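You operate a simulated robot arm through the tools that you are given. There is no shell and no other tool. Be economical: measure what you need, move in short steps, check, and stop when the job is done.

The job below is to be done with a simulated robot arm. You get a single attempt, and the scene is never put back.

Task
The blue bookmark waits in the embosser's slide: emboss it and lay it on the walnut chest.
Fine: slide in, one full stroke of the lever, slide out again.

The check looks at the end state, three seconds after you hand in, the way a careful person would. Anything else that was tipped, shoved, dropped, spilled or broken makes it a failure.

Robot
A 6-joint arm with a two-finger parallel gripper, fixed in place. Base frame: the origin is at the foot of the arm, x ahead of it, y to its left, z up; the work surface is at about z = 0. Lengths are in m, angles in degrees, forces in N, time in s.
With the tool pointing down near the work surface it reaches from about 0.14 to 0.58 m from the base axis. Its first joint turns from -66.0 to 66.0 degrees. Payload 2.1 kg.
The tool frame sits at the grasp point between the pads (the TCP): z along the fingers, y along the line on which they close. The tips reach 0.03 m beyond it. The gripper opens to 0.094 m. The fingers are 0.028 m wide and 0.01 m thick; the gripper's body (0.05 by 0.096 m) begins 0.055 m behind the TCP.
Orientation is told as [roll, pitch, yaw] about the base's x, y, z axes, in that order, counted from this pose: with the fingers straight down and closing along the base's y, the tool's x points along the base's -x, its y along +y and its z along -z.

Tools
- The arm moves only by the tool send_rows. Its arguments are lists of equal length, an entry for each row: "claw": the opening in per cent of the stroke, from 0 (shut) to 100 (fully open); "delta_pos": the shift along the base's x, y, z in cm, a list of three; "turn": the turn, a rotation vector about the base's x, y, z in degrees, a list of three. In form: {"claw": [claw, ...], "delta_pos": [[tx, ty, tz], ...], "turn": [[wx, wy, wz], ...]}. A call has 1 to 20 rows; each row is the pose to reach, as a shift and turn from the pose commanded when the call began. A row lasts 0.2 s, in which the tool goes at most 0.05 m and 8.6 degrees; a call with a longer step from one row to the next is refused whole, and so is a gripper value outside its range. A pose out of reach is approached as far as the arm can. The call stops where the force on the tool passes 60 N (or 10 N more than at its start, if that is more) or the arm is blocked; 0.2 s more then pass. The fingers move at their own pace (about 0.072 m/s each) and stop on an object; they squeeze with about 22 N. The grip force told is the motor's: it shows also when the fingers shut on nothing. Time passes only in rows, and 0.2 s behind the last, so rows that repeat a pose let the fingers close. It gives the time, the measured TCP pose, the force on the tool (base axes), the opening and the grip force at its end, in the units of the frame above (readings bear some noise).
- Cameras (640 x 400 px; columns grow to the right, rows downward): "scene" is fixed at [0.0561, -0.3719, 0.4842]; the picture's right is [0.77, -0.64, 0.00], its down [-0.36, -0.44, -0.82] and it looks along [0.53, 0.63, -0.57] (base axes); focal length 219 px, centre (320, 200). "wrist" rides on the gripper at [-0.037, 0, -0.058] in the tool frame; the picture's right is [0.00, -1.00, 0.00], its down [0.97, 0.00, -0.24] and it looks along [0.24, 0.00, 0.97] (tool axes); focal length 218 px, centre (320, 200).
- camera(camera): a new picture of that camera. No time passes.
- pixel_to_xyz(camera, pixels): for up to 12 pixels [column, row] of the newest picture of that camera ("zoom" is the newest enlarged one), the place [x, y, z] in the base frame of the surface seen there, good to about 0.002 m. No time passes.
- inspect(camera, box): a new picture of the part [left, top, right, bottom] of that camera's present view, enlarged. No time passes.
- close_job(): hands the job in; it is judged then, once.

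Keep the steps short. Do not move on a guess: measure, check each grasp and each placing, and mend mistakes. In all there are 80 turns and 54 pictures (those below and enlarged ones count). Leave the gripper open and the arm clear of the work at the hand-in unless told otherwise, and finish with a single line.

The tools are called after ">>>" by a JSON object that holds its "op" and its "data". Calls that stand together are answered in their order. send_rows: Moves the arm, as the interface text tells. Its arguments: {"type":"object","properties":{"claw":{"type":"array"},"delta_pos":{"type":"array"},"turn":{"type":"array"}},"required":["claw","delta_pos","turn"]} The other tools are called the same way: camera (camera) takes a picture; pixel_to_xyz (camera, pixels) gives the place of the surface under pixels of a picture; inspect (camera, box) takes an enlarged picture of a part of a camera's view; close_job () hands the job in.

At the start:

```text
t: 0.0
eef_pos: [0.2824, 0.0368, 0.3758]
ee_rot: [-0.1, 0.1, -0.1]
wrist_force: [-0.3, 0.2, -0.1]
width: 0.0939
grip_force: 0.2
```

scene: 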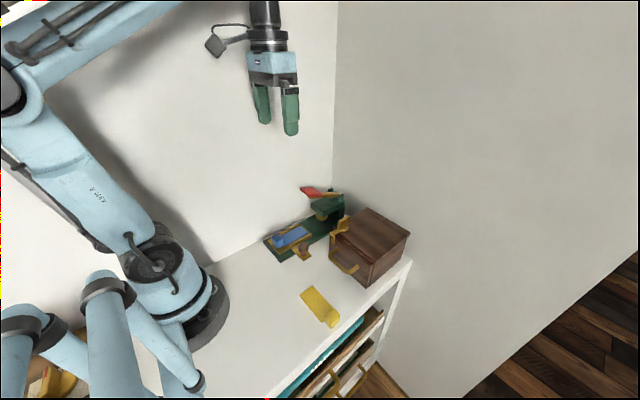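
wrist: 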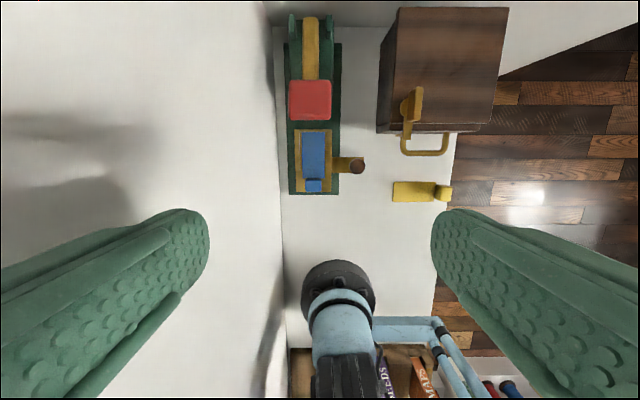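

I see the embosser (green base, red lever pad, gold slide with the blue bookmark), the walnut chest and a yellow bookmark. I'll enlarge both views for detail.

>>> {"op": "inspect", "data": {"camera": "wrist", "box": [260, 0, 520, 220]}}

>>> {"op": "inspect", "data": {"camera": "scene", "box": [250, 170, 430, 340]}}

```text
1.82 times, centred on (390, 110) of wrist
```

zoom: 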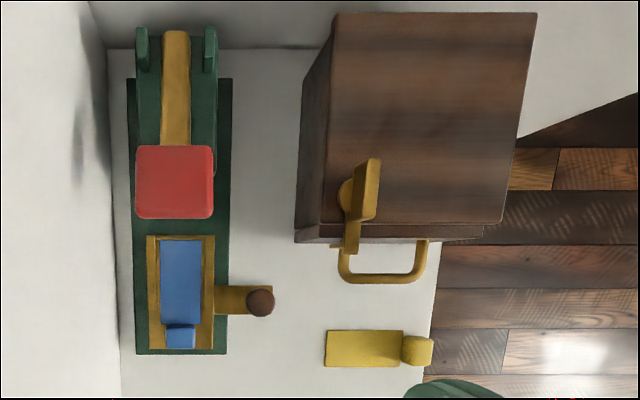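

```text
2.35 times, centred on (340, 255) of scene
```

zoom: 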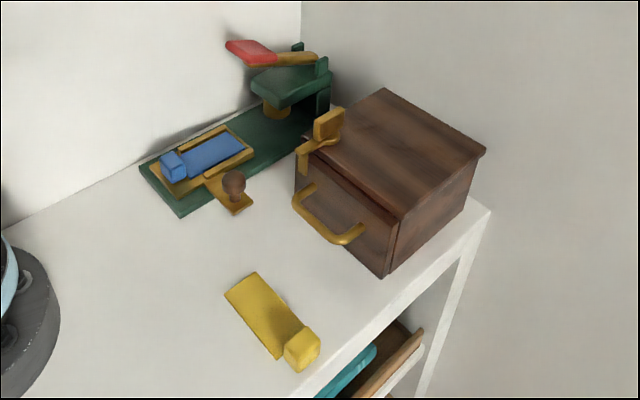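

I'll measure the slide, knob, lever, bookmark tab and chest, using the wrist picture and the scene zoom.

>>> {"op": "pixel_to_xyz", "data": {"camera": "wrist", "pixels": [[314, 150], [314, 185], [357, 166], [343, 165], [310, 100], [311, 83], [311, 116], [292, 190], [338, 190], [311, 40], [330, 100], [291, 100]]}}

>>> {"op": "pixel_to_xyz", "data": {"camera": "zoom", "pixels": [[172, 158], [180, 175], [234, 178], [236, 190], [250, 50], [290, 85], [276, 112], [240, 155], [165, 185], [390, 150], [330, 125], [215, 150]]}}

>>> {"op": "pixel_to_xyz", "data": {"camera": "wrist", "pixels": [[400, 12], [505, 12], [384, 128], [490, 122], [410, 105], [425, 150], [440, 60], [306, 180], [322, 180], [314, 192], [314, 179], [326, 131]]}}

```text
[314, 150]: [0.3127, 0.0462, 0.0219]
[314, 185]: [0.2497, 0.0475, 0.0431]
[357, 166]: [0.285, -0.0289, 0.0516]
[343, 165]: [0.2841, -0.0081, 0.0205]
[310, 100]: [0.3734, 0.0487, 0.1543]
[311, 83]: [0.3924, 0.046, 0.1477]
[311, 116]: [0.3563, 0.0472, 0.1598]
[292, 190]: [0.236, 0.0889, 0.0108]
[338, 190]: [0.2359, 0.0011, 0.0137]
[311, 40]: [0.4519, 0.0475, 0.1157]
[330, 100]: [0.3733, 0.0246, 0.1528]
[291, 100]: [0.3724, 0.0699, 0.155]
```

```text
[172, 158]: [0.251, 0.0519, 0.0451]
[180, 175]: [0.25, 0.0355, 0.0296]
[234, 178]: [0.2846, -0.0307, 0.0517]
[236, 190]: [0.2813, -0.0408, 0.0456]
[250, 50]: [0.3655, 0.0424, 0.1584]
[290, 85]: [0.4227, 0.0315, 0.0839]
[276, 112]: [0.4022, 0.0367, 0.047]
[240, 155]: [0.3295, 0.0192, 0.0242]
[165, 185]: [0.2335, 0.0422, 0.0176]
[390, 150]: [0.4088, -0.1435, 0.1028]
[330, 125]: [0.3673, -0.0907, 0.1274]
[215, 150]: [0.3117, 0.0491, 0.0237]
```

```text
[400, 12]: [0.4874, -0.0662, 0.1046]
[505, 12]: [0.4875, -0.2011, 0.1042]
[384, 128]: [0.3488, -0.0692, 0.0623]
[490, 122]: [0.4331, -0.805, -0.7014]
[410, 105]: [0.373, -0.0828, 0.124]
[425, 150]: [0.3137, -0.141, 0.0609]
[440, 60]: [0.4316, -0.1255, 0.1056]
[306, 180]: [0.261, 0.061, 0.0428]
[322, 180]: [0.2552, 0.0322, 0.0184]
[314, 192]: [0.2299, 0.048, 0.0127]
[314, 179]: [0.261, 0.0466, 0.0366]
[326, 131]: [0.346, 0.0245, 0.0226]
```

Readings: knob at about (0.2845, -0.0305), top z ≈ 0.052, and the slide runs along x. The lever pad is around (0.373, 0.047, 0.155). The chest top is at z ≈ 0.105, with its left edge at y ≈ -0.066. To clear the chest I'll turn the gripper +90° about z so it closes along x, and go above the knob to z ≈ 0.15.

>>> {"op": "send_rows", "data": {"claw": [100, 100, 100, 90, 80, 70, 60, 60, 60, 60, 60, 60, 60], "delta_pos": [[0, -1, 0], [0, -2, 0], [0, -3, -1], [0, -4, -3], [0, -5, -5], [0, -6, -7], [0.2, -6.7, -9], [0.2, -6.7, -11], [0.2, -6.7, -13], [0.2, -6.7, -16], [0.2, -6.7, -19], [0.2, -6.7, -22], [0.2, -6.7, -22]], "turn": [[0, 0, 8], [0, 0, 16], [0, 0, 24], [0, 0, 32], [0, 0, 40], [0, 0, 48], [0, 0, 56], [0, 0, 64], [0, 0, 72], [0, 0, 80], [0, 0, 88], [0, 0, 90], [0, 0, 90]]}}

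>>> {"op": "camera", "data": {"camera": "wrist"}}

>>> {"op": "inspect", "data": {"camera": "scene", "box": [220, 130, 430, 300]}}

```text
t: 2.8
eef_pos: [0.2865, -0.0324, 0.1552]
ee_rot: [0.0, 0.0, 90.1]
wrist_force: [0.3, -0.7, 0.1]
width: 0.0564
grip_force: 0.0
```

```text
49 pictures are left
```

wrist: 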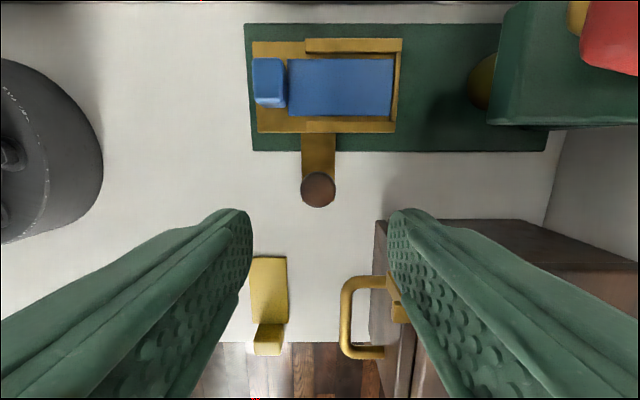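

```text
2.35 times, centred on (325, 215) of scene
```

zoom: 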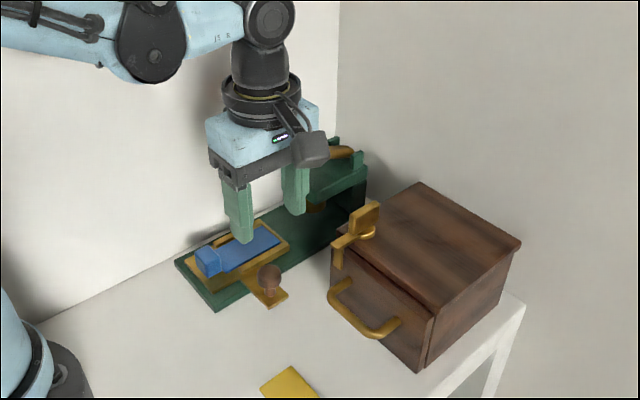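

The knob now lies between the fingers. A grey part sticks out of the wrist towards -y, on the chest side, at zoom (310,150). I'll measure it along with the knob and chest latch.

>>> {"op": "pixel_to_xyz", "data": {"camera": "zoom", "pixels": [[310, 150], [312, 166], [322, 155], [298, 155], [365, 215], [375, 208], [340, 245], [270, 275], [335, 265], [420, 185]]}}

>>> {"op": "pixel_to_xyz", "data": {"camera": "wrist", "pixels": [[318, 188], [303, 188], [334, 188], [318, 175], [318, 203], [400, 80], [318, 150], [490, 115], [550, 115], [480, 80]]}}

```text
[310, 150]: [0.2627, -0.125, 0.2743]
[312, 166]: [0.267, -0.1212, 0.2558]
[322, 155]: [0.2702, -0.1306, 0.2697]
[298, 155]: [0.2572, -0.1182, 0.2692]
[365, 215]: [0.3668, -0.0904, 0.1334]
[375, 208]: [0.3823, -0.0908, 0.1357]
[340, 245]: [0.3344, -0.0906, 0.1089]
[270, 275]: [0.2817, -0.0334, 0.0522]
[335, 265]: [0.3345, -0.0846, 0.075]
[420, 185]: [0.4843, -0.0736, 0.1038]
```

```text
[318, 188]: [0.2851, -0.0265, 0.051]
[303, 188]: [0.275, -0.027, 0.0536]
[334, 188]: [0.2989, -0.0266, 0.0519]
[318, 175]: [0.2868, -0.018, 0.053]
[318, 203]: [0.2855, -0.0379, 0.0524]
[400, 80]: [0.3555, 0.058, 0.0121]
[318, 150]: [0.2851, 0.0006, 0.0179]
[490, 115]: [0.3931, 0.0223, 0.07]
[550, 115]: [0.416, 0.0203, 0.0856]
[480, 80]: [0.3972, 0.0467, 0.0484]
```

Knob centre is about (0.286, -0.028), from z 0.018 to 0.053. The grey wrist part rides 0.10 above the TCP, so at grip height it passes above the latch (z 0.136). Now I'll descend to TCP z ≈ 0.054, with the tips just above the handle plate, and close.

>>> {"op": "send_rows", "data": {"claw": [60, 60, 60, 60, 60, 0, 0, 0, 0], "delta_pos": [[0, 0.3, -3], [0, 0.3, -6], [0, 0.3, -8.5], [0, 0.3, -10.2], [0, 0.3, -10.2], [0, 0.3, -10.2], [0, 0.3, -10.2], [0, 0.3, -10.2], [0, 0.3, -10.2]], "turn": [[0, 0, 0], [0, 0, 0], [0, 0, 0], [0, 0, 0], [0, 0, 0], [0, 0, 0], [0, 0, 0], [0, 0, 0], [0, 0, 0]]}}

>>> {"op": "inspect", "data": {"camera": "scene", "box": [220, 150, 430, 300]}}

```text
t: 4.8
eef_pos: [0.2855, -0.0255, 0.0541]
ee_rot: [0.0, 0.1, 90.0]
wrist_force: [0.3, -0.3, -21.3]
width: 0.0268
grip_force: 45.1
```

```text
2.67 times, centred on (325, 225) of scene
```

zoom: 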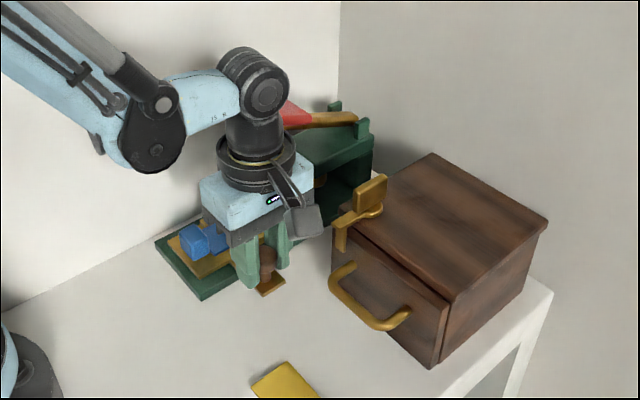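

The knob is gripped (opening 27 mm). I'll slide it in along +x slowly, 5 cm first, then check clearance to the lever and latch.

>>> {"op": "send_rows", "data": {"claw": [0, 0, 0, 0, 0, 0], "delta_pos": [[0.5, 0, 0], [1.5, 0, 0], [2.5, 0, 0], [3.5, 0, 0], [4.5, 0, 0], [5, 0, 0]], "turn": [[0, 0, 0], [0, 0, 0], [0, 0, 0], [0, 0, 0], [0, 0, 0], [0, 0, 0]]}}

>>> {"op": "inspect", "data": {"camera": "scene", "box": [220, 150, 430, 300]}}

>>> {"op": "camera", "data": {"camera": "wrist"}}

```text
t: 6.2
eef_pos: [0.3351, -0.0269, 0.0531]
ee_rot: [0.0, 0.2, 90.0]
wrist_force: [-0.1, -17.5, -6.6]
width: 0.027
grip_force: 44.9
```

```text
2.67 times, centred on (325, 225) of scene
```

zoom: 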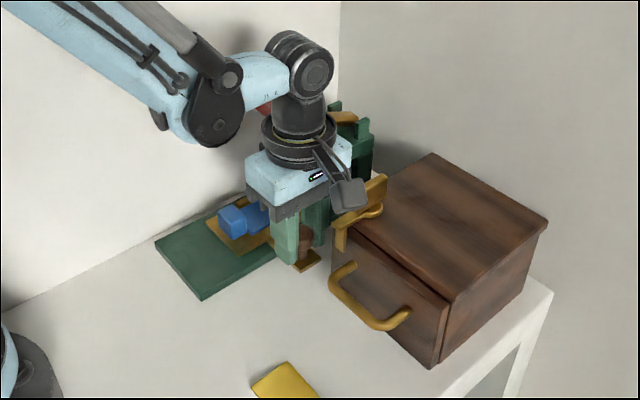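

```text
45 pictures are left
```

wrist: 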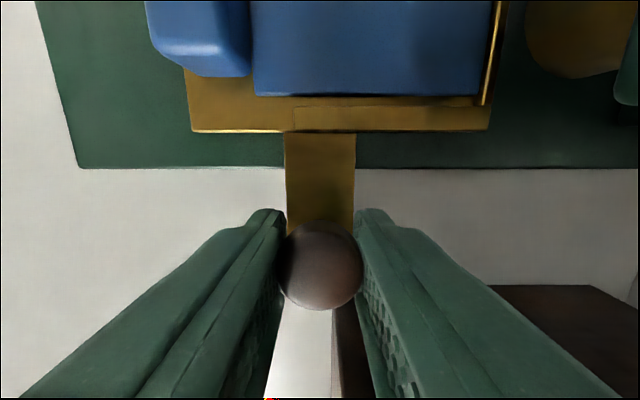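

The slide follows (wrist picture: knob still between the pads, slide moved). A side force of -17 N in y suggests easing 1 mm towards -y. I'll go on in +x in small steps and watch for the stop.

>>> {"op": "send_rows", "data": {"claw": [0, 0, 0, 0, 0, 0], "delta_pos": [[0.2, -0.1, 0], [1, -0.2, 0], [1.7, -0.2, 0], [2.4, -0.2, 0], [3, -0.2, 0], [3.5, -0.2, 0]], "turn": [[0, 0, 0], [0, 0, 0], [0, 0, 0], [0, 0, 0], [0, 0, 0], [0, 0, 0]]}}

>>> {"op": "inspect", "data": {"camera": "scene", "box": [220, 150, 430, 300]}}

>>> {"op": "camera", "data": {"camera": "wrist"}}

```text
t: 7.6
eef_pos: [0.3694, -0.0262, 0.0532]
ee_rot: [0.0, -0.3, 90.1]
wrist_force: [-1.2, 22.2, -2.4]
width: 0.027
grip_force: 44.4
```

```text
2.67 times, centred on (325, 225) of scene
```

zoom: 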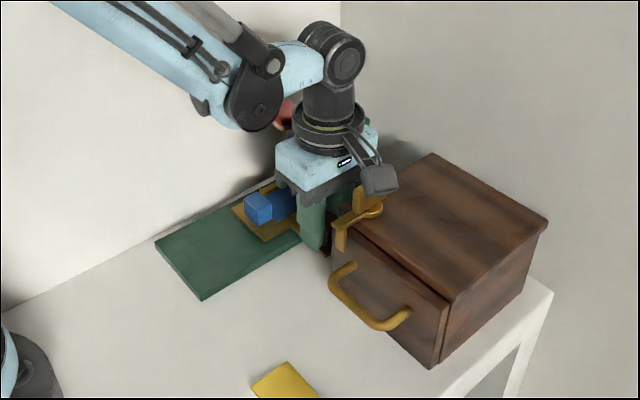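

```text
43 pictures are left
```

wrist: 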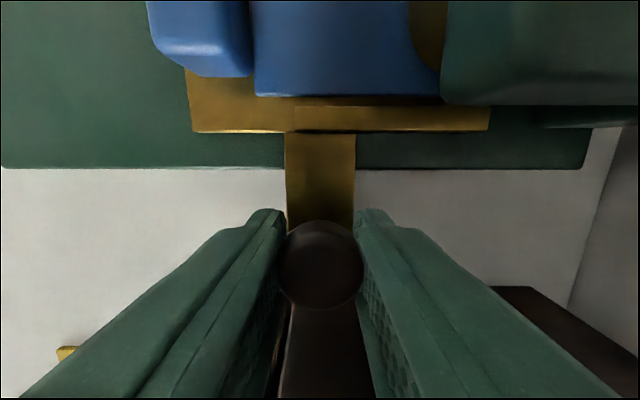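

Still sliding freely: the sheet is entering under the head. I'll ease y back by 1 mm and go on until the stop.

>>> {"op": "send_rows", "data": {"claw": [0, 0, 0, 0, 0, 0], "delta_pos": [[0.2, 0.1, 0], [0.7, 0.1, 0], [1.2, 0.1, 0], [1.6, 0.1, 0], [2, 0.1, 0], [2.4, 0.1, 0]], "turn": [[0, 0, 0], [0, 0, 0], [0, 0, 0], [0, 0, 0], [0, 0, 0], [0, 0, 0]]}}

>>> {"op": "inspect", "data": {"camera": "scene", "box": [220, 150, 430, 300]}}

>>> {"op": "camera", "data": {"camera": "wrist"}}

```text
t: 9.0
eef_pos: [0.3855, -0.0258, 0.0526]
ee_rot: [1.5, -0.2, 89.9]
wrist_force: [-8.5, 1.4, -1.0]
width: 0.0269
grip_force: 45.7
stopped in row 6: the force on the tool passed its limit (the readings are from after the stop); the commanded pose is now the measured one
```

```text
2.67 times, centred on (325, 225) of scene
```

zoom: 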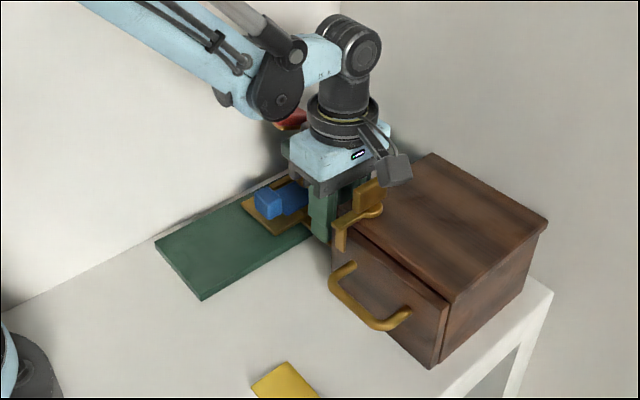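

```text
41 pictures are left
```

wrist: 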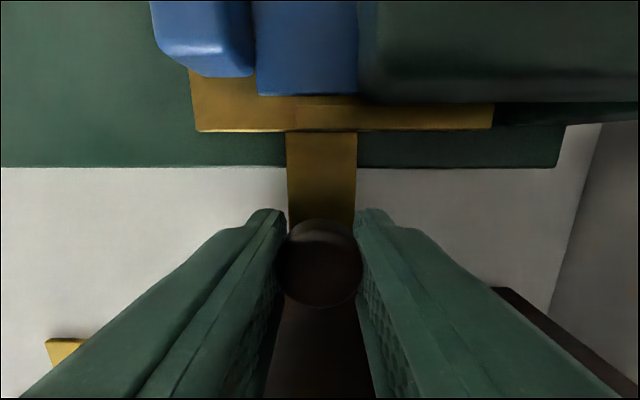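

The slide stopped after exactly 10 cm of travel (x 0.3855), with the embosser base and chest unmoved: that's the end stop. I'll open a little, let it settle and rise straight up.

>>> {"op": "send_rows", "data": {"claw": [50, 50, 50, 50, 50, 50, 50, 50, 50], "delta_pos": [[0, 0, 0], [0, 0, 0], [0, 0, 0], [0, -0.2, 3], [0, -0.2, 6], [0, -0.2, 10], [0, -0.2, 14], [0, -0.2, 18], [0, -0.2, 18]], "turn": [[0, 0, 0], [0, 0, 0], [0, 0, 0], [0, 0, 0], [0, 0, 0], [0, 0, 0], [0, 0, 0], [0, 0, 0], [0, 0, 0]]}}

>>> {"op": "inspect", "data": {"camera": "scene", "box": [220, 130, 430, 300]}}

>>> {"op": "camera", "data": {"camera": "wrist"}}

```text
t: 11.0
eef_pos: [0.3869, -0.0288, 0.2336]
ee_rot: [1.4, -0.1, 90.0]
wrist_force: [-0.9, -0.2, 0.4]
width: 0.0473
grip_force: 0.0
```

```text
2.35 times, centred on (325, 215) of scene
```

zoom: 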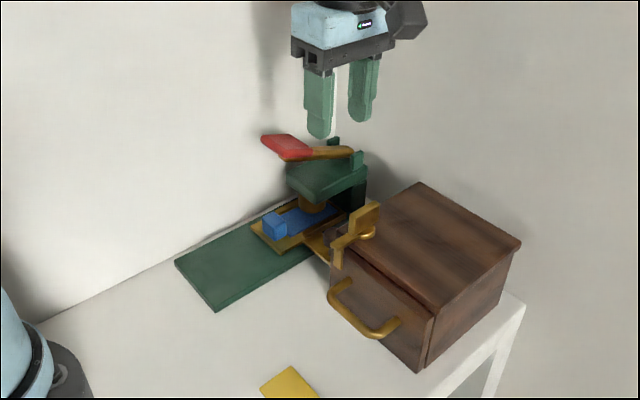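

```text
39 pictures are left
```

wrist: 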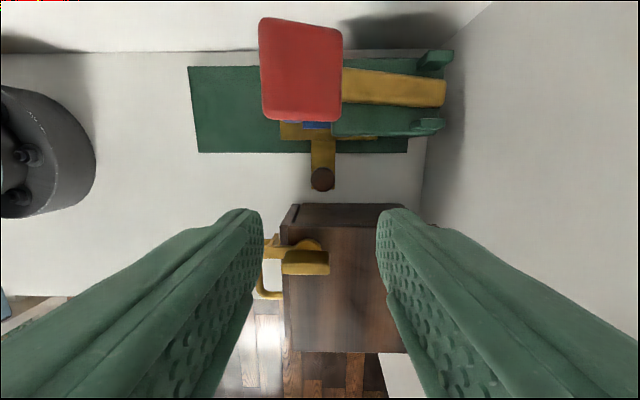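

Slide fully in, knob at wrist (322,180), bookmark under the die. Next the lever pad: I'll shut the fingers, level the 1.4° roll and move over the pad centre (0.370, 0.047) with tips above it.

>>> {"op": "send_rows", "data": {"claw": [20, 0, 0, 0, 0, 0], "delta_pos": [[0, 1, 0], [-0.5, 3, 0], [-1, 5, 0], [-1.6, 7.6, 0], [-1.6, 7.6, -1], [-1.6, 7.6, -2]], "turn": [[-0.5, 0, 0], [-1, 0, 0], [-1.4, 0, 0], [-1.4, 0, 0], [-1.4, 0, 0], [-1.4, 0, 0]]}}

>>> {"op": "inspect", "data": {"camera": "scene", "box": [220, 100, 430, 270]}}

```text
t: 12.4
eef_pos: [0.369, 0.0478, 0.2139]
ee_rot: [1.4, 1.2, 89.9]
wrist_force: [-0.5, 0.0, 0.7]
width: 0.0
grip_force: 22.0
```

```text
2.35 times, centred on (325, 185) of scene
```

zoom: 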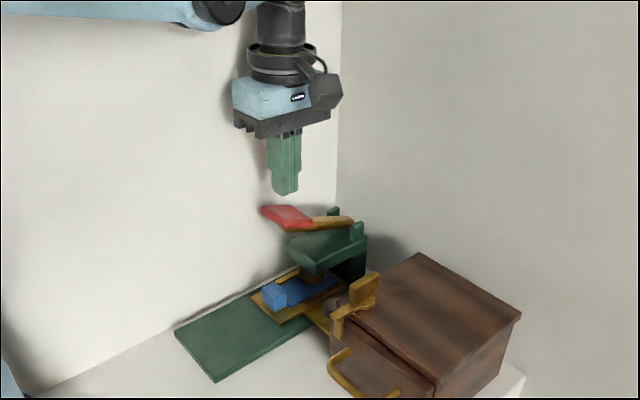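

I'm above the pad (tips ≈ 0.184, pad ≈ 0.155). The tilt sense was different from what I assumed, so I'll correct it (+1.2 about x, -1.4 about y) and press slowly, 5 cm first.

>>> {"op": "send_rows", "data": {"claw": [0, 0, 0, 0, 0, 0, 0], "delta_pos": [[0, 0, -1], [0, 0, -2], [0, 0, -2.6], [0, 0, -3.2], [0, 0, -3.8], [0, 0, -4.4], [0, 0, -5]], "turn": [[1.2, -1.4, 0], [1.2, -1.4, 0], [1.2, -1.4, 0], [1.2, -1.4, 0], [1.2, -1.4, 0], [1.2, -1.4, 0], [1.2, -1.4, 0]]}}

>>> {"op": "inspect", "data": {"camera": "scene", "box": [220, 100, 430, 270]}}

```text
t: 14.0
eef_pos: [0.3686, 0.0457, 0.1632]
ee_rot: [0.0, 0.1, 90.0]
wrist_force: [-2.3, 0.0, 3.4]
width: 0.0002
grip_force: 21.9
```

```text
2.35 times, centred on (325, 185) of scene
```

zoom: 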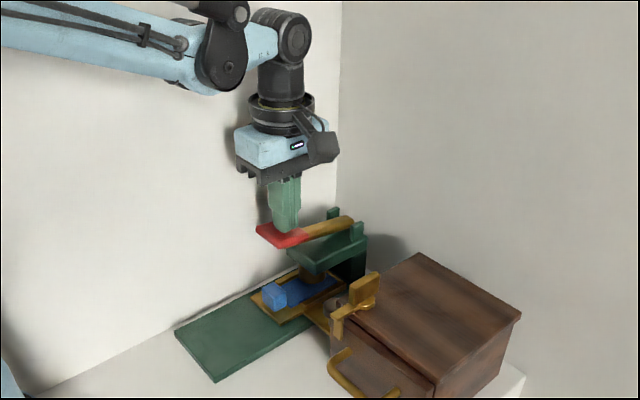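

The lever is going down with light force (3 N). I keep pressing in small steps until it meets its stop.

>>> {"op": "send_rows", "data": {"claw": [0, 0, 0, 0, 0, 0, 0, 0], "delta_pos": [[0, 0, -0.5], [0, 0, -1], [0, 0, -1.5], [0, 0, -2], [0, 0, -2.5], [0, 0, -3], [0, 0, -3.5], [0, 0, -4]], "turn": [[0, 0, 0], [0, 0, 0], [0, 0, 0], [0, 0, 0], [0, 0, 0], [0, 0, 0], [0, 0, 0], [0, 0, 0]]}}

>>> {"op": "inspect", "data": {"camera": "scene", "box": [220, 100, 430, 270]}}

```text
t: 15.0
eef_pos: [0.3694, 0.0487, 0.1485]
ee_rot: [0.2, 0.2, 90.0]
wrist_force: [-1.1, -0.6, 31.5]
width: 0.0
grip_force: 21.8
stopped in row 5: the force on the tool passed its limit (the readings are from after the stop); the commanded pose is now the measured one
```

```text
2.35 times, centred on (325, 185) of scene
```

zoom: 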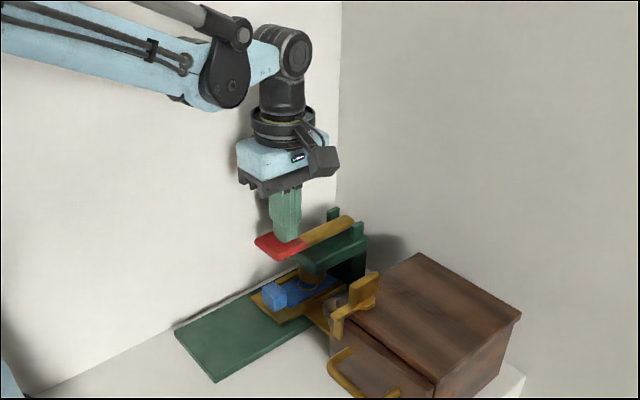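

A firm stop came with the tips at z ≈ 0.118. I'll look closer to see whether the die is fully down.

>>> {"op": "inspect", "data": {"camera": "scene", "box": [290, 160, 360, 220]}}

```text
6.67 times, centred on (325, 190) of scene
```

zoom: 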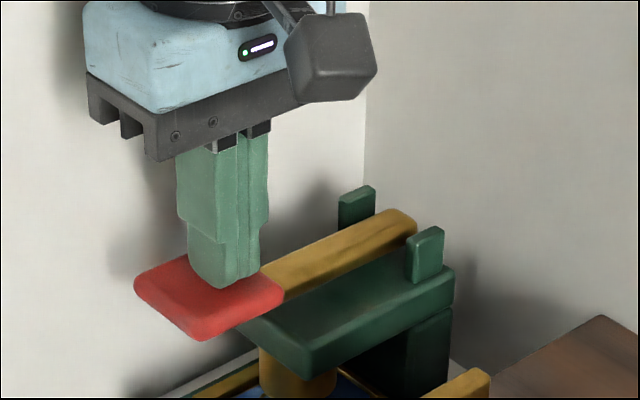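

The lever lies low, roughly level with the frame. To be sure this single stroke is complete, I'll press slightly more without releasing.

>>> {"op": "send_rows", "data": {"claw": [0, 0, 0, 0, 0], "delta_pos": [[0, 0, -0.2], [0, 0, -0.5], [0, 0, -0.8], [0, 0, -1.1], [0, 0, -1.4]], "turn": [[0, 0, 0], [0, 0, 0], [0, 0, 0], [0, 0, 0], [0, 0, 0]]}}

>>> {"op": "inspect", "data": {"camera": "scene", "box": [280, 170, 360, 240]}}

```text
t: 15.4
eef_pos: [0.3706, 0.0475, 0.149]
ee_rot: [0.3, 0.2, 90.0]
wrist_force: [-1.3, -0.2, 32.6]
width: 0.0
grip_force: 22.3
stopped in row 1: the force on the tool passed its limit (the readings are from after the stop); the commanded pose is now the measured one
```

```text
5.71 times, centred on (320, 205) of scene
```

zoom: 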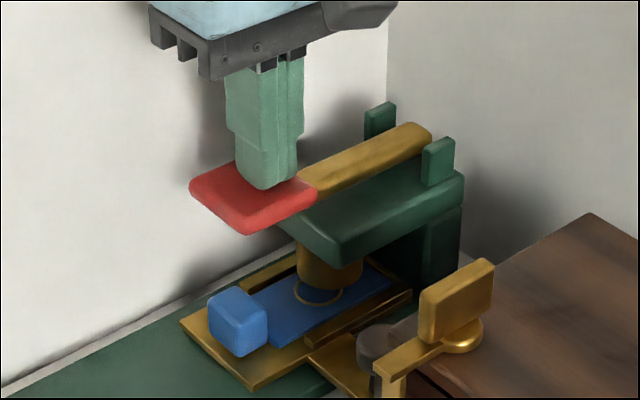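

It is a hard stop (z unchanged), and a ring mark has appeared on the blue bookmark at zoom (318,293). I'll rise straight off the lever.

>>> {"op": "send_rows", "data": {"claw": [0, 0, 0, 0, 0, 0, 0], "delta_pos": [[0, 0, 1], [0, 0, 2], [0, 0, 3.5], [0, 0, 5], [0, 0, 7], [0, 0, 9], [0, 0, 9]], "turn": [[0, 0, 0], [0, 0, 0], [0, 0, 0], [0, 0, 0], [0, 0, 0], [0, 0, 0], [0, 0, 0]]}}

>>> {"op": "inspect", "data": {"camera": "scene", "box": [270, 150, 370, 240]}}

```text
t: 17.0
eef_pos: [0.3705, 0.0456, 0.2365]
ee_rot: [0.3, 0.2, 89.8]
wrist_force: [-0.3, 1.0, -0.6]
width: 0.0
grip_force: 22.3
```

```text
4.44 times, centred on (320, 195) of scene
```

zoom: 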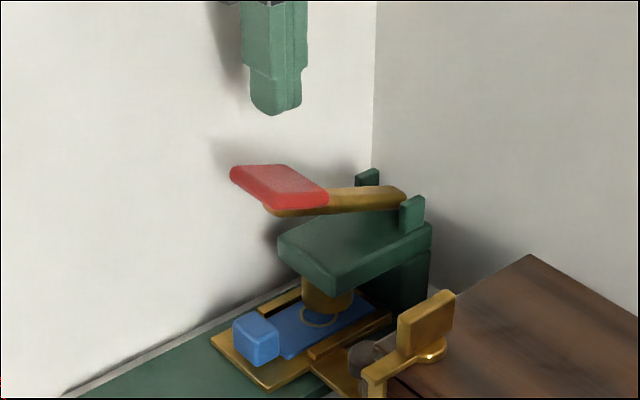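

The lever sprang back and the ring is visible on the bookmark. Back to the knob: I'll move above (0.3855, -0.027) and open to 50 %.

>>> {"op": "send_rows", "data": {"claw": [20, 40, 50, 50, 50], "delta_pos": [[0.5, -2.5, 0], [1, -5, 0], [1.5, -7.5, 0], [1.5, -7.5, -3], [1.5, -7.5, -3]], "turn": [[0, 0, 0], [0, 0, 0], [0, 0, 0], [0, 0, 0], [0, 0, 0]]}}

>>> {"op": "camera", "data": {"camera": "wrist"}}

>>> {"op": "pixel_to_xyz", "data": {"camera": "wrist", "pixels": [[320, 185]]}}

```text
t: 18.2
eef_pos: [0.3846, -0.0296, 0.209]
ee_rot: [0.3, 0.2, 89.8]
wrist_force: [0.0, -0.1, 0.1]
width: 0.0471
grip_force: 0.0
```

```text
32 pictures are left
```

wrist: 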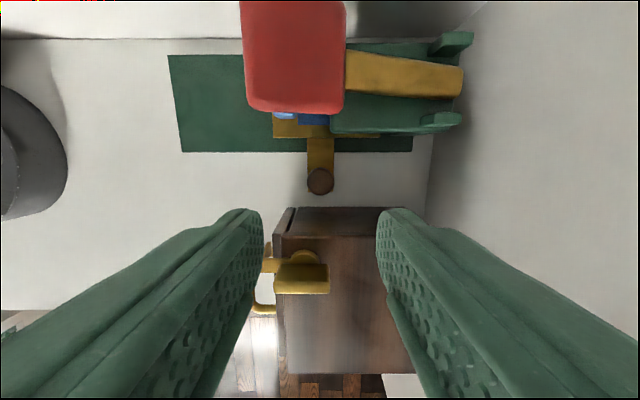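

```text
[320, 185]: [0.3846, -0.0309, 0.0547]
```

The knob is right below, centred between the fingers. I'll descend to TCP z ≈ 0.055 and grip it.

>>> {"op": "send_rows", "data": {"claw": [50, 50, 50, 50, 50, 0, 0, 0, 0], "delta_pos": [[0, 0.1, -4], [0, 0.1, -8], [0, 0.1, -11.5], [0, 0.1, -14], [0, 0.1, -15.4], [0, 0.1, -15.4], [0, 0.1, -15.4], [0, 0.1, -15.4], [0, 0.1, -15.4]], "turn": [[0, 0, 0], [0, 0, 0], [0, 0, 0], [0, 0, 0], [0, 0, 0], [0, 0, 0], [0, 0, 0], [0, 0, 0], [0, 0, 0]]}}

```text
t: 20.2
eef_pos: [0.3829, -0.0275, 0.0529]
ee_rot: [0.4, 0.2, 89.9]
wrist_force: [-0.5, -1.1, -11.5]
width: 0.0269
grip_force: 45.1
```

The knob is gripped (27 mm). I'll pull the slide out along -x, 10 cm in all, in modest steps.

>>> {"op": "send_rows", "data": {"claw": [0, 0, 0, 0, 0, 0, 0, 0], "delta_pos": [[-0.5, 0, 0], [-1.5, 0, 0], [-2.5, 0, 0], [-3.5, 0, 0], [-4.5, 0, 0], [-5.5, 0, 0], [-6.5, 0, 0], [-7.5, 0, 0]], "turn": [[0, 0, 0], [0, 0, 0], [0, 0, 0], [0, 0, 0], [0, 0, 0], [0, 0, 0], [0, 0, 0], [0, 0, 0]]}}

>>> {"op": "inspect", "data": {"camera": "scene", "box": [220, 150, 430, 300]}}

```text
t: 22.0
eef_pos: [0.3086, -0.0275, 0.053]
ee_rot: [0.4, 0.2, 90.0]
wrist_force: [1.0, 2.6, 19.2]
width: 0.027
grip_force: 45.1
```

```text
2.67 times, centred on (325, 225) of scene
```

zoom: 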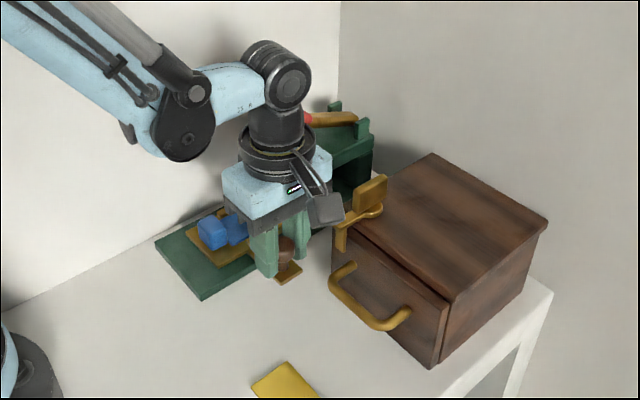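

It is coming out well. About 2.5 cm remains to the outer stop.

>>> {"op": "send_rows", "data": {"claw": [0, 0, 0, 0, 0, 0], "delta_pos": [[-0.6, 0, 0.1], [-1.2, 0, 0.1], [-1.7, 0, 0.1], [-2.1, 0, 0.1], [-2.4, 0, 0.1], [-2.7, 0, 0.1]], "turn": [[0, 0, 0], [0, 0, 0], [0, 0, 0], [0, 0, 0], [0, 0, 0], [0, 0, 0]]}}

```text
t: 23.4
eef_pos: [0.285, -0.0264, 0.0536]
ee_rot: [-0.1, 0.2, 89.9]
wrist_force: [13.6, -1.1, 9.3]
width: 0.0268
grip_force: 44.8
```

The slide is back at its outer stop (x 0.285, stop force 13.6 N). I'll open, rise to z ≈ 0.23, and turn back to yaw 0 on the way up.

>>> {"op": "send_rows", "data": {"claw": [60, 60, 60, 60, 60, 60, 60, 60, 60, 60, 60, 60, 60, 60, 60, 60, 60], "delta_pos": [[0.2, 0, 0], [0.2, 0, 0], [0.2, 0, 0], [0, 0, 3], [0, 0, 6], [0, 0, 9], [0, 0, 12], [0, 0, 15], [0, 0, 18], [-0.5, 1, 18], [-1, 2, 18], [-1.5, 3, 18], [-2, 4, 18], [-2.5, 5, 18], [-3, 6, 18], [-3.4, 7.4, 18], [-3.4, 7.4, 18]], "turn": [[0, 0, 0], [0, 0, 0], [0, 0, 0], [0, 0, 0], [0, 0, 0], [0, 0, -8], [0, 0, -16], [0, 0, -24], [0, 0, -32], [0, 0, -40], [0, 0, -48], [0, 0, -56], [0, 0, -64], [0, 0, -72], [0, 0, -80], [0, 0, -88], [0, 0, -90]]}}

>>> {"op": "camera", "data": {"camera": "wrist"}}

>>> {"op": "inspect", "data": {"camera": "scene", "box": [220, 130, 430, 300]}}

```text
t: 27.0
eef_pos: [0.251, 0.0463, 0.2337]
ee_rot: [0.3, 0.2, -0.2]
wrist_force: [0.8, 0.0, 0.1]
width: 0.0565
grip_force: 0.1
```

```text
30 pictures are left
```

wrist: 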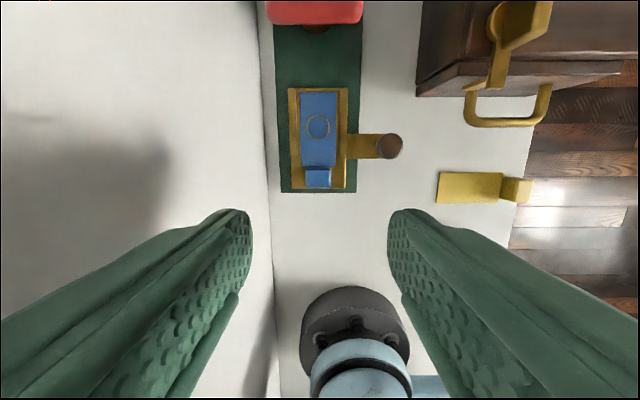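

```text
2.35 times, centred on (325, 215) of scene
```

zoom: 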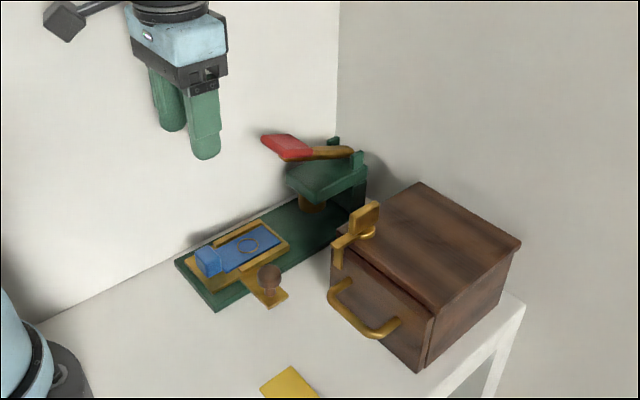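

The bookmark is out, with the ring mark near wrist (318,125). I'll measure the tab, the rails, the wall to the left, and the chest top.

>>> {"op": "inspect", "data": {"camera": "wrist", "box": [260, 80, 400, 200]}}

>>> {"op": "pixel_to_xyz", "data": {"camera": "wrist", "pixels": [[250, 100], [268, 150], [308, 180], [327, 180], [318, 171], [318, 186], [318, 178], [295, 175], [340, 175], [302, 94], [335, 94], [318, 160]]}}

>>> {"op": "pixel_to_xyz", "data": {"camera": "zoom", "pixels": [[210, 440]]}}

```text
3.33 times, centred on (330, 140) of wrist
```

zoom: 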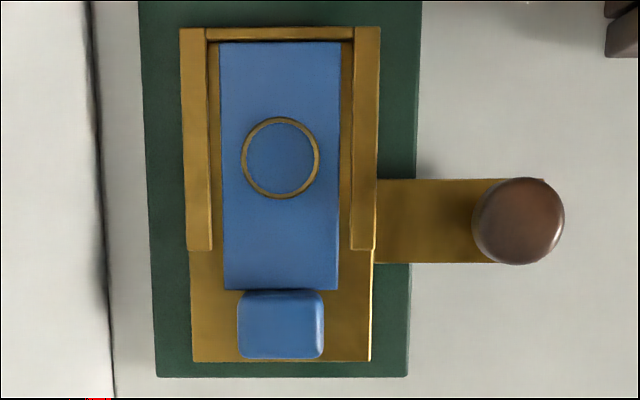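

```text
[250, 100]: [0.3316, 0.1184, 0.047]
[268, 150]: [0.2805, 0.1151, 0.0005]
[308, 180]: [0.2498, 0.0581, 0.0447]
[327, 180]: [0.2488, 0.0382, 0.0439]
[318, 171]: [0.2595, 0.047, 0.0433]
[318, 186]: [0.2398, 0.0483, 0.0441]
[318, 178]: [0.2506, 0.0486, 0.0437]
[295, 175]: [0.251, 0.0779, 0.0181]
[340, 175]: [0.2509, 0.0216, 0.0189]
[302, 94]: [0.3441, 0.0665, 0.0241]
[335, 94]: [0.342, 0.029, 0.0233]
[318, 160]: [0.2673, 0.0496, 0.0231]
```

```text
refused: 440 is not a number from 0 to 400
```

The tab centre is (0.250, 0.048), top z 0.044, slide plate z 0.018; the rails end before the tab and the wall is at y 0.118. I'll descend to TCP z ≈ 0.053 and grip the tab along y.

>>> {"op": "send_rows", "data": {"claw": [60, 60, 60, 60, 60, 60, 60, 0, 0, 0, 0], "delta_pos": [[0, 0.1, -4], [0, 0.1, -8], [0, 0.1, -12], [0, 0.1, -15], [0, 0.1, -17], [0, 0.1, -18], [0, 0.1, -18], [0, 0.1, -18], [0, 0.1, -18], [0, 0.1, -18], [0, 0.1, -18]], "turn": [[0, 0, 0], [0, 0, 0], [0, 0, 0], [0, 0, 0], [0, 0, 0], [0, 0, 0], [0, 0, 0], [0, 0, 0], [0, 0, 0], [0, 0, 0], [0, 0, 0]]}}

>>> {"op": "camera", "data": {"camera": "wrist"}}

```text
t: 29.4
eef_pos: [0.2473, 0.0487, 0.0547]
ee_rot: [0.3, 0.2, -0.1]
wrist_force: [0.3, 0.3, 0.9]
width: 0.029
grip_force: 21.7
```

```text
27 pictures are left
```

wrist: 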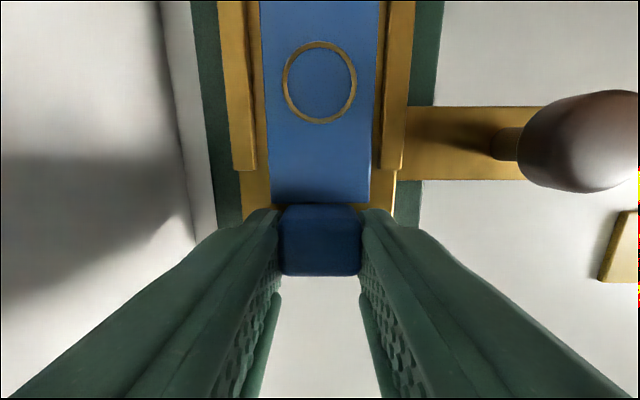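

The pads close on the tab (29 mm, 22 N). I'll lift 3 cm and check.

>>> {"op": "send_rows", "data": {"claw": [0, 0, 0, 0, 0, 0, 0], "delta_pos": [[0, 0, 0], [0, 0, 0.4], [0, 0, 0.9], [0, 0, 1.5], [0, 0, 2.2], [0, 0, 3], [0, 0, 3]], "turn": [[0, 0, 0], [0, 0, 0], [0, 0, 0], [0, 0, 0], [0, 0, 0], [0, 0, 0], [0, 0, 0]]}}

>>> {"op": "inspect", "data": {"camera": "scene", "box": [220, 150, 430, 300]}}

```text
t: 31.0
eef_pos: [0.2496, 0.05, 0.0839]
ee_rot: [0.3, 0.2, -0.1]
wrist_force: [-0.7, -0.3, -0.3]
width: 0.0288
grip_force: 22.1
```

```text
2.67 times, centred on (325, 225) of scene
```

zoom: 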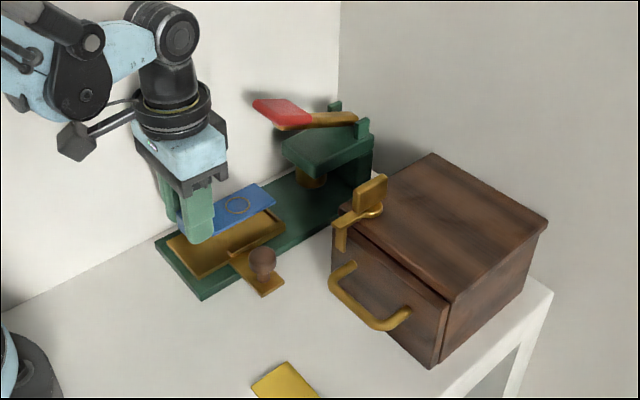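

The bookmark hangs level from the tab. I'll measure the chest top edges and latch to choose the spot.

>>> {"op": "pixel_to_xyz", "data": {"camera": "zoom", "pixels": [[432, 157], [543, 226], [452, 298], [390, 262], [350, 225], [384, 180], [378, 212], [370, 215], [440, 220], [480, 240], [430, 270], [400, 220]]}}

```text
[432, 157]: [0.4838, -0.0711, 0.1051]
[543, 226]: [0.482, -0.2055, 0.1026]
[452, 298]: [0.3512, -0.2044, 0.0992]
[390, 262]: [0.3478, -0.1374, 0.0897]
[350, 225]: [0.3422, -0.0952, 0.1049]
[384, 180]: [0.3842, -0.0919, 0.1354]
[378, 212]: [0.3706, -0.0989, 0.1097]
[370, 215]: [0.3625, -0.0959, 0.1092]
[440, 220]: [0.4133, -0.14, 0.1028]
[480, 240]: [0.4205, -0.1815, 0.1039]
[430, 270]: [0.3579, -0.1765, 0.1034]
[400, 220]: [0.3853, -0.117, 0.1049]
```

Chest top: x 0.352–0.485, y -0.07 to -0.205, z ≈ 0.104, with the latch at y > -0.10. I'll aim for the tab at (0.380, -0.150), with the sheet extending to x ≈ 0.468. First rise to z ≈ 0.245, then go across.

>>> {"op": "send_rows", "data": {"claw": [0, 0, 0, 0, 0, 0, 0, 0, 0, 0, 0, 0, 0, 0, 0, 0], "delta_pos": [[0, 0, 2], [0, 0, 5], [0, 0, 8], [0, 0, 11], [0, 0, 14], [0, 0, 16], [1, -2, 16], [2.5, -4.5, 16], [4, -7, 16], [5.5, -9.5, 16], [7, -12, 16], [8.5, -14.5, 16], [10, -16.5, 16], [11.5, -18.3, 16], [13, -19.9, 16], [13, -19.9, 16]], "turn": [[0, 0, 0], [0, 0, 0], [0, 0, 0], [0, 0, 0], [0, 0, 0], [0, 0, 0], [0, 0, 0], [0, 0, 0], [0, 0, 0], [0, 0, 0], [0, 0, 0], [0, 0, 0], [0, 0, 0], [0, 0, 0], [0, 0, 0], [0, 0, 0]]}}

>>> {"op": "camera", "data": {"camera": "scene"}}

>>> {"op": "camera", "data": {"camera": "wrist"}}

```text
t: 34.4
eef_pos: [0.3781, -0.1491, 0.2439]
ee_rot: [0.4, 0.2, -0.1]
wrist_force: [-0.1, 0.0, 0.0]
width: 0.029
grip_force: 22.1
```

```text
25 pictures are left
```

scene: 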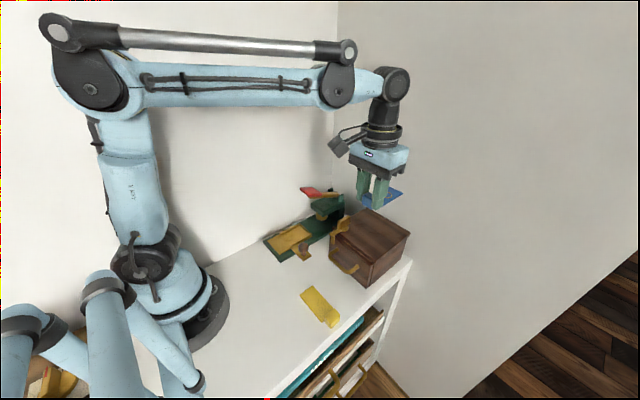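

```text
24 pictures are left
```

wrist: 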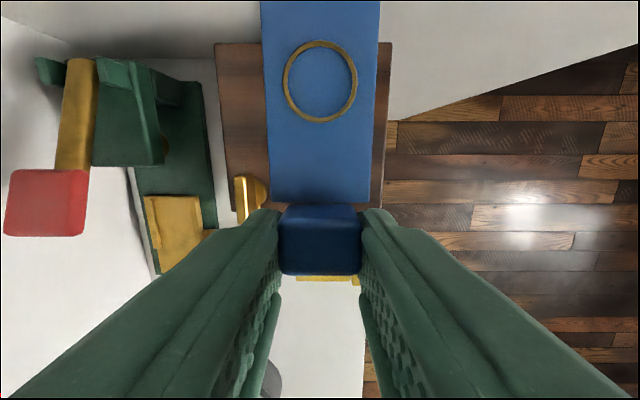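

The bookmark is above the chest, well over its top. Lowering to about 5 mm above contact (TCP z ≈ 0.146), then checking.

>>> {"op": "send_rows", "data": {"claw": [0, 0, 0, 0, 0, 0], "delta_pos": [[0, 0, -3], [0, 0, -6], [0, 0, -8], [0, 0, -9], [0, 0, -9.7], [0, 0, -9.7]], "turn": [[0, 0, 0], [0, 0, 0], [0, 0, 0], [0, 0, 0], [0, 0, 0], [0, 0, 0]]}}

>>> {"op": "inspect", "data": {"camera": "scene", "box": [310, 170, 430, 270]}}

```text
t: 35.8
eef_pos: [0.3796, -0.15, 0.1468]
ee_rot: [0.3, 0.2, -0.1]
wrist_force: [-0.5, -0.8, -0.5]
width: 0.0292
grip_force: 21.8
```

```text
4.00 times, centred on (370, 220) of scene
```

zoom: 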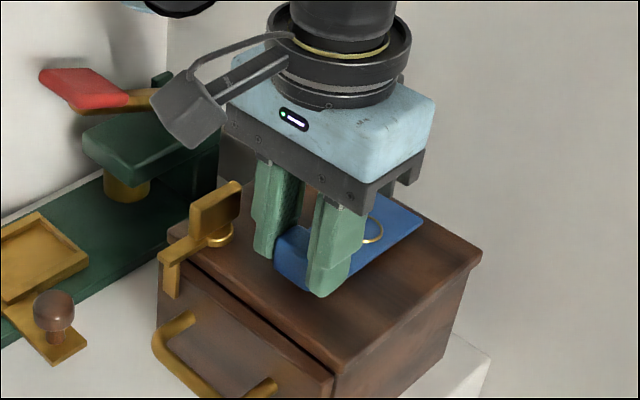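

It sits nicely just above the lid. I'll go down in 1–2 mm steps and watch the force.

>>> {"op": "send_rows", "data": {"claw": [0, 0, 0, 0, 0], "delta_pos": [[0, 0, -0.2], [0, 0, -0.4], [0, 0, -0.5], [0, 0, -0.6], [0, 0, -0.6]], "turn": [[0, 0, 0], [0, 0, 0], [0, 0, 0], [0, 0, 0], [0, 0, 0]]}}

```text
t: 37.0
eef_pos: [0.3798, -0.1505, 0.1403]
ee_rot: [0.2, 0.2, -0.1]
wrist_force: [0.1, -0.7, -1.0]
width: 0.0288
grip_force: 21.5
```

No contact yet at 0.140. I'll lower another few millimetres in 1 mm steps.

>>> {"op": "send_rows", "data": {"claw": [0, 0, 0], "delta_pos": [[0, 0, -0.1], [0, 0, -0.2], [0, 0, -0.2]], "turn": [[0, 0, 0], [0, 0, 0], [0, 0, 0]]}}

>>> {"op": "inspect", "data": {"camera": "scene", "box": [350, 200, 420, 260]}}

```text
t: 37.8
eef_pos: [0.3785, -0.1511, 0.1393]
ee_rot: [0.3, 0.3, -0.1]
wrist_force: [-0.7, 0.4, -0.2]
width: 0.029
grip_force: 22.2
```

```text
6.67 times, centred on (385, 230) of scene
```

zoom: 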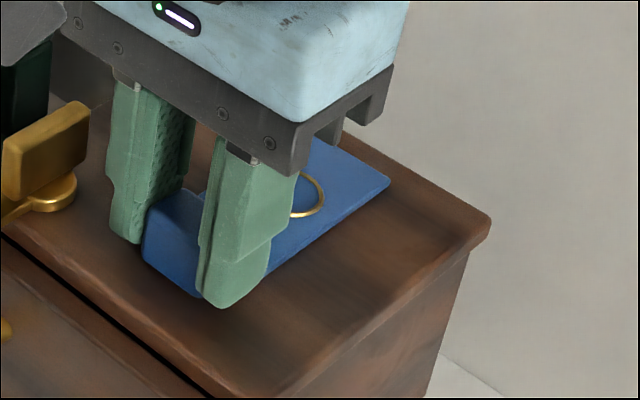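

A thin gap remains (tips ≈ 0.109, lid ≈ 0.104). Down a bit more, 3 mm at most.

>>> {"op": "send_rows", "data": {"claw": [0, 0, 0, 0], "delta_pos": [[0, 0, -0.1], [0, 0, -0.2], [0, 0, -0.25], [0, 0, -0.25]], "turn": [[0, 0, 0], [0, 0, 0], [0, 0, 0], [0, 0, 0]]}}

```text
t: 38.8
eef_pos: [0.3795, -0.1506, 0.1378]
ee_rot: [0.3, 0.1, -0.1]
wrist_force: [-1.4, 1.2, 35.6]
width: 0.0288
grip_force: 21.6
```

Contact (35 N up). I'll ease up 1.5 mm, open gently to 55 %, and then rise straight.

>>> {"op": "send_rows", "data": {"claw": [0, 0, 40, 50, 50, 50, 50, 50, 50, 50, 50], "delta_pos": [[0, 0, 0.15], [0, 0, 0.15], [0, 0, 0.15], [0, 0, 0.15], [0, 0, 0.15], [0, 0, 2], [0, 0, 5], [0, 0, 8], [0, 0, 11], [0, 0, 14], [0, 0, 14]], "turn": [[0, 0, 0], [0, 0, 0], [0, 0, 0], [0, 0, 0], [0, 0, 0], [0, 0, 0], [0, 0, 0], [0, 0, 0], [0, 0, 0], [0, 0, 0], [0, 0, 0]]}}

>>> {"op": "inspect", "data": {"camera": "scene", "box": [240, 170, 430, 340]}}

>>> {"op": "camera", "data": {"camera": "wrist"}}

```text
t: 41.2
eef_pos: [0.3787, -0.1503, 0.2775]
ee_rot: [0.3, 0.2, -0.1]
wrist_force: [-0.3, 0.5, 0.1]
width: 0.0471
grip_force: 0.0
```

```text
2.35 times, centred on (335, 255) of scene
```

zoom: 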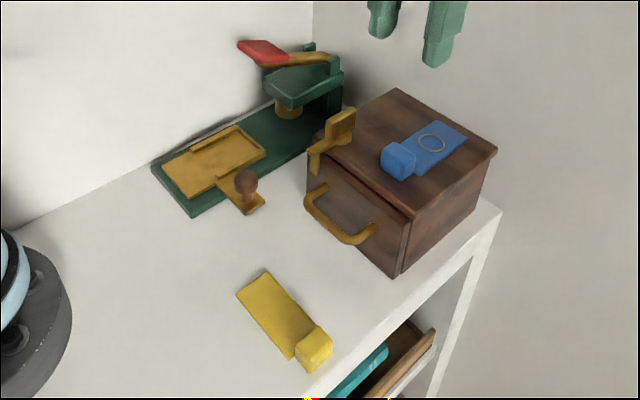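

```text
20 pictures are left
```

wrist: 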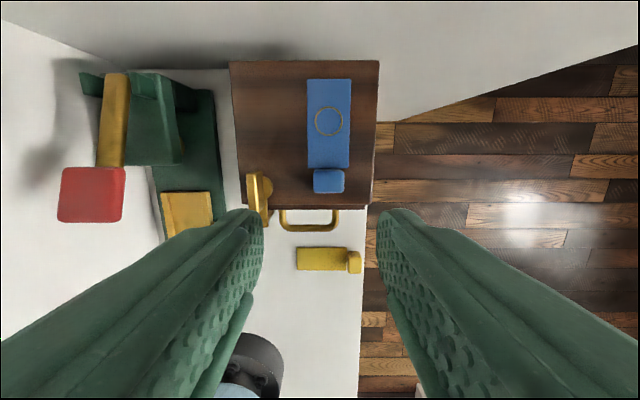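

The bookmark lies flat on the chest, embossed, and everything else is in place; the slide is out and the lever up. I'll draw the arm clear and open the gripper.

>>> {"op": "send_rows", "data": {"claw": [60, 80, 100, 100, 100, 100], "delta_pos": [[0, 0, 2], [-2, 2, 5], [-4, 6, 8], [-6, 10, 9], [-8, 13, 10], [-9, 15, 10]], "turn": [[0, 0, 0], [0, 0, 0], [0, 0, 0], [0, 0, 0], [0, 0, 0], [0, 0, 0]]}}

>>> {"op": "inspect", "data": {"camera": "scene", "box": [240, 170, 430, 340]}}

```text
refused: row 3 steps farther than a row can; nothing moved
```

```text
2.35 times, centred on (335, 255) of scene
```

zoom: 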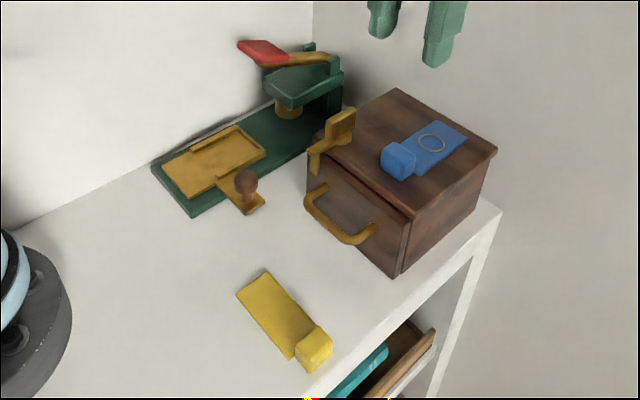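

That step was too long and was refused, so nothing moved. I'll repeat it with shorter steps.

>>> {"op": "send_rows", "data": {"claw": [60, 80, 100, 100, 100, 100], "delta_pos": [[0, 0, 2], [-1, 1, 5], [-2, 3, 8], [-4, 6, 9], [-6, 9, 9], [-8, 12, 9]], "turn": [[0, 0, 0], [0, 0, 0], [0, 0, 0], [0, 0, 0], [0, 0, 0], [0, 0, 0]]}}

```text
t: 42.6
eef_pos: [0.3003, -0.0305, 0.3663]
ee_rot: [0.3, 0.2, -0.1]
wrist_force: [0.9, 0.0, 0.4]
width: 0.0939
grip_force: 0.0
```

The arm is clear, the gripper open and the work in order, so I'm handing in.

>>> {"op": "close_job", "data": {}}

```text
The job is handed in.
```

The blue bookmark was embossed with one full lever stroke and now lies flat on the walnut chest, with the slide back out and nothing else disturbed.
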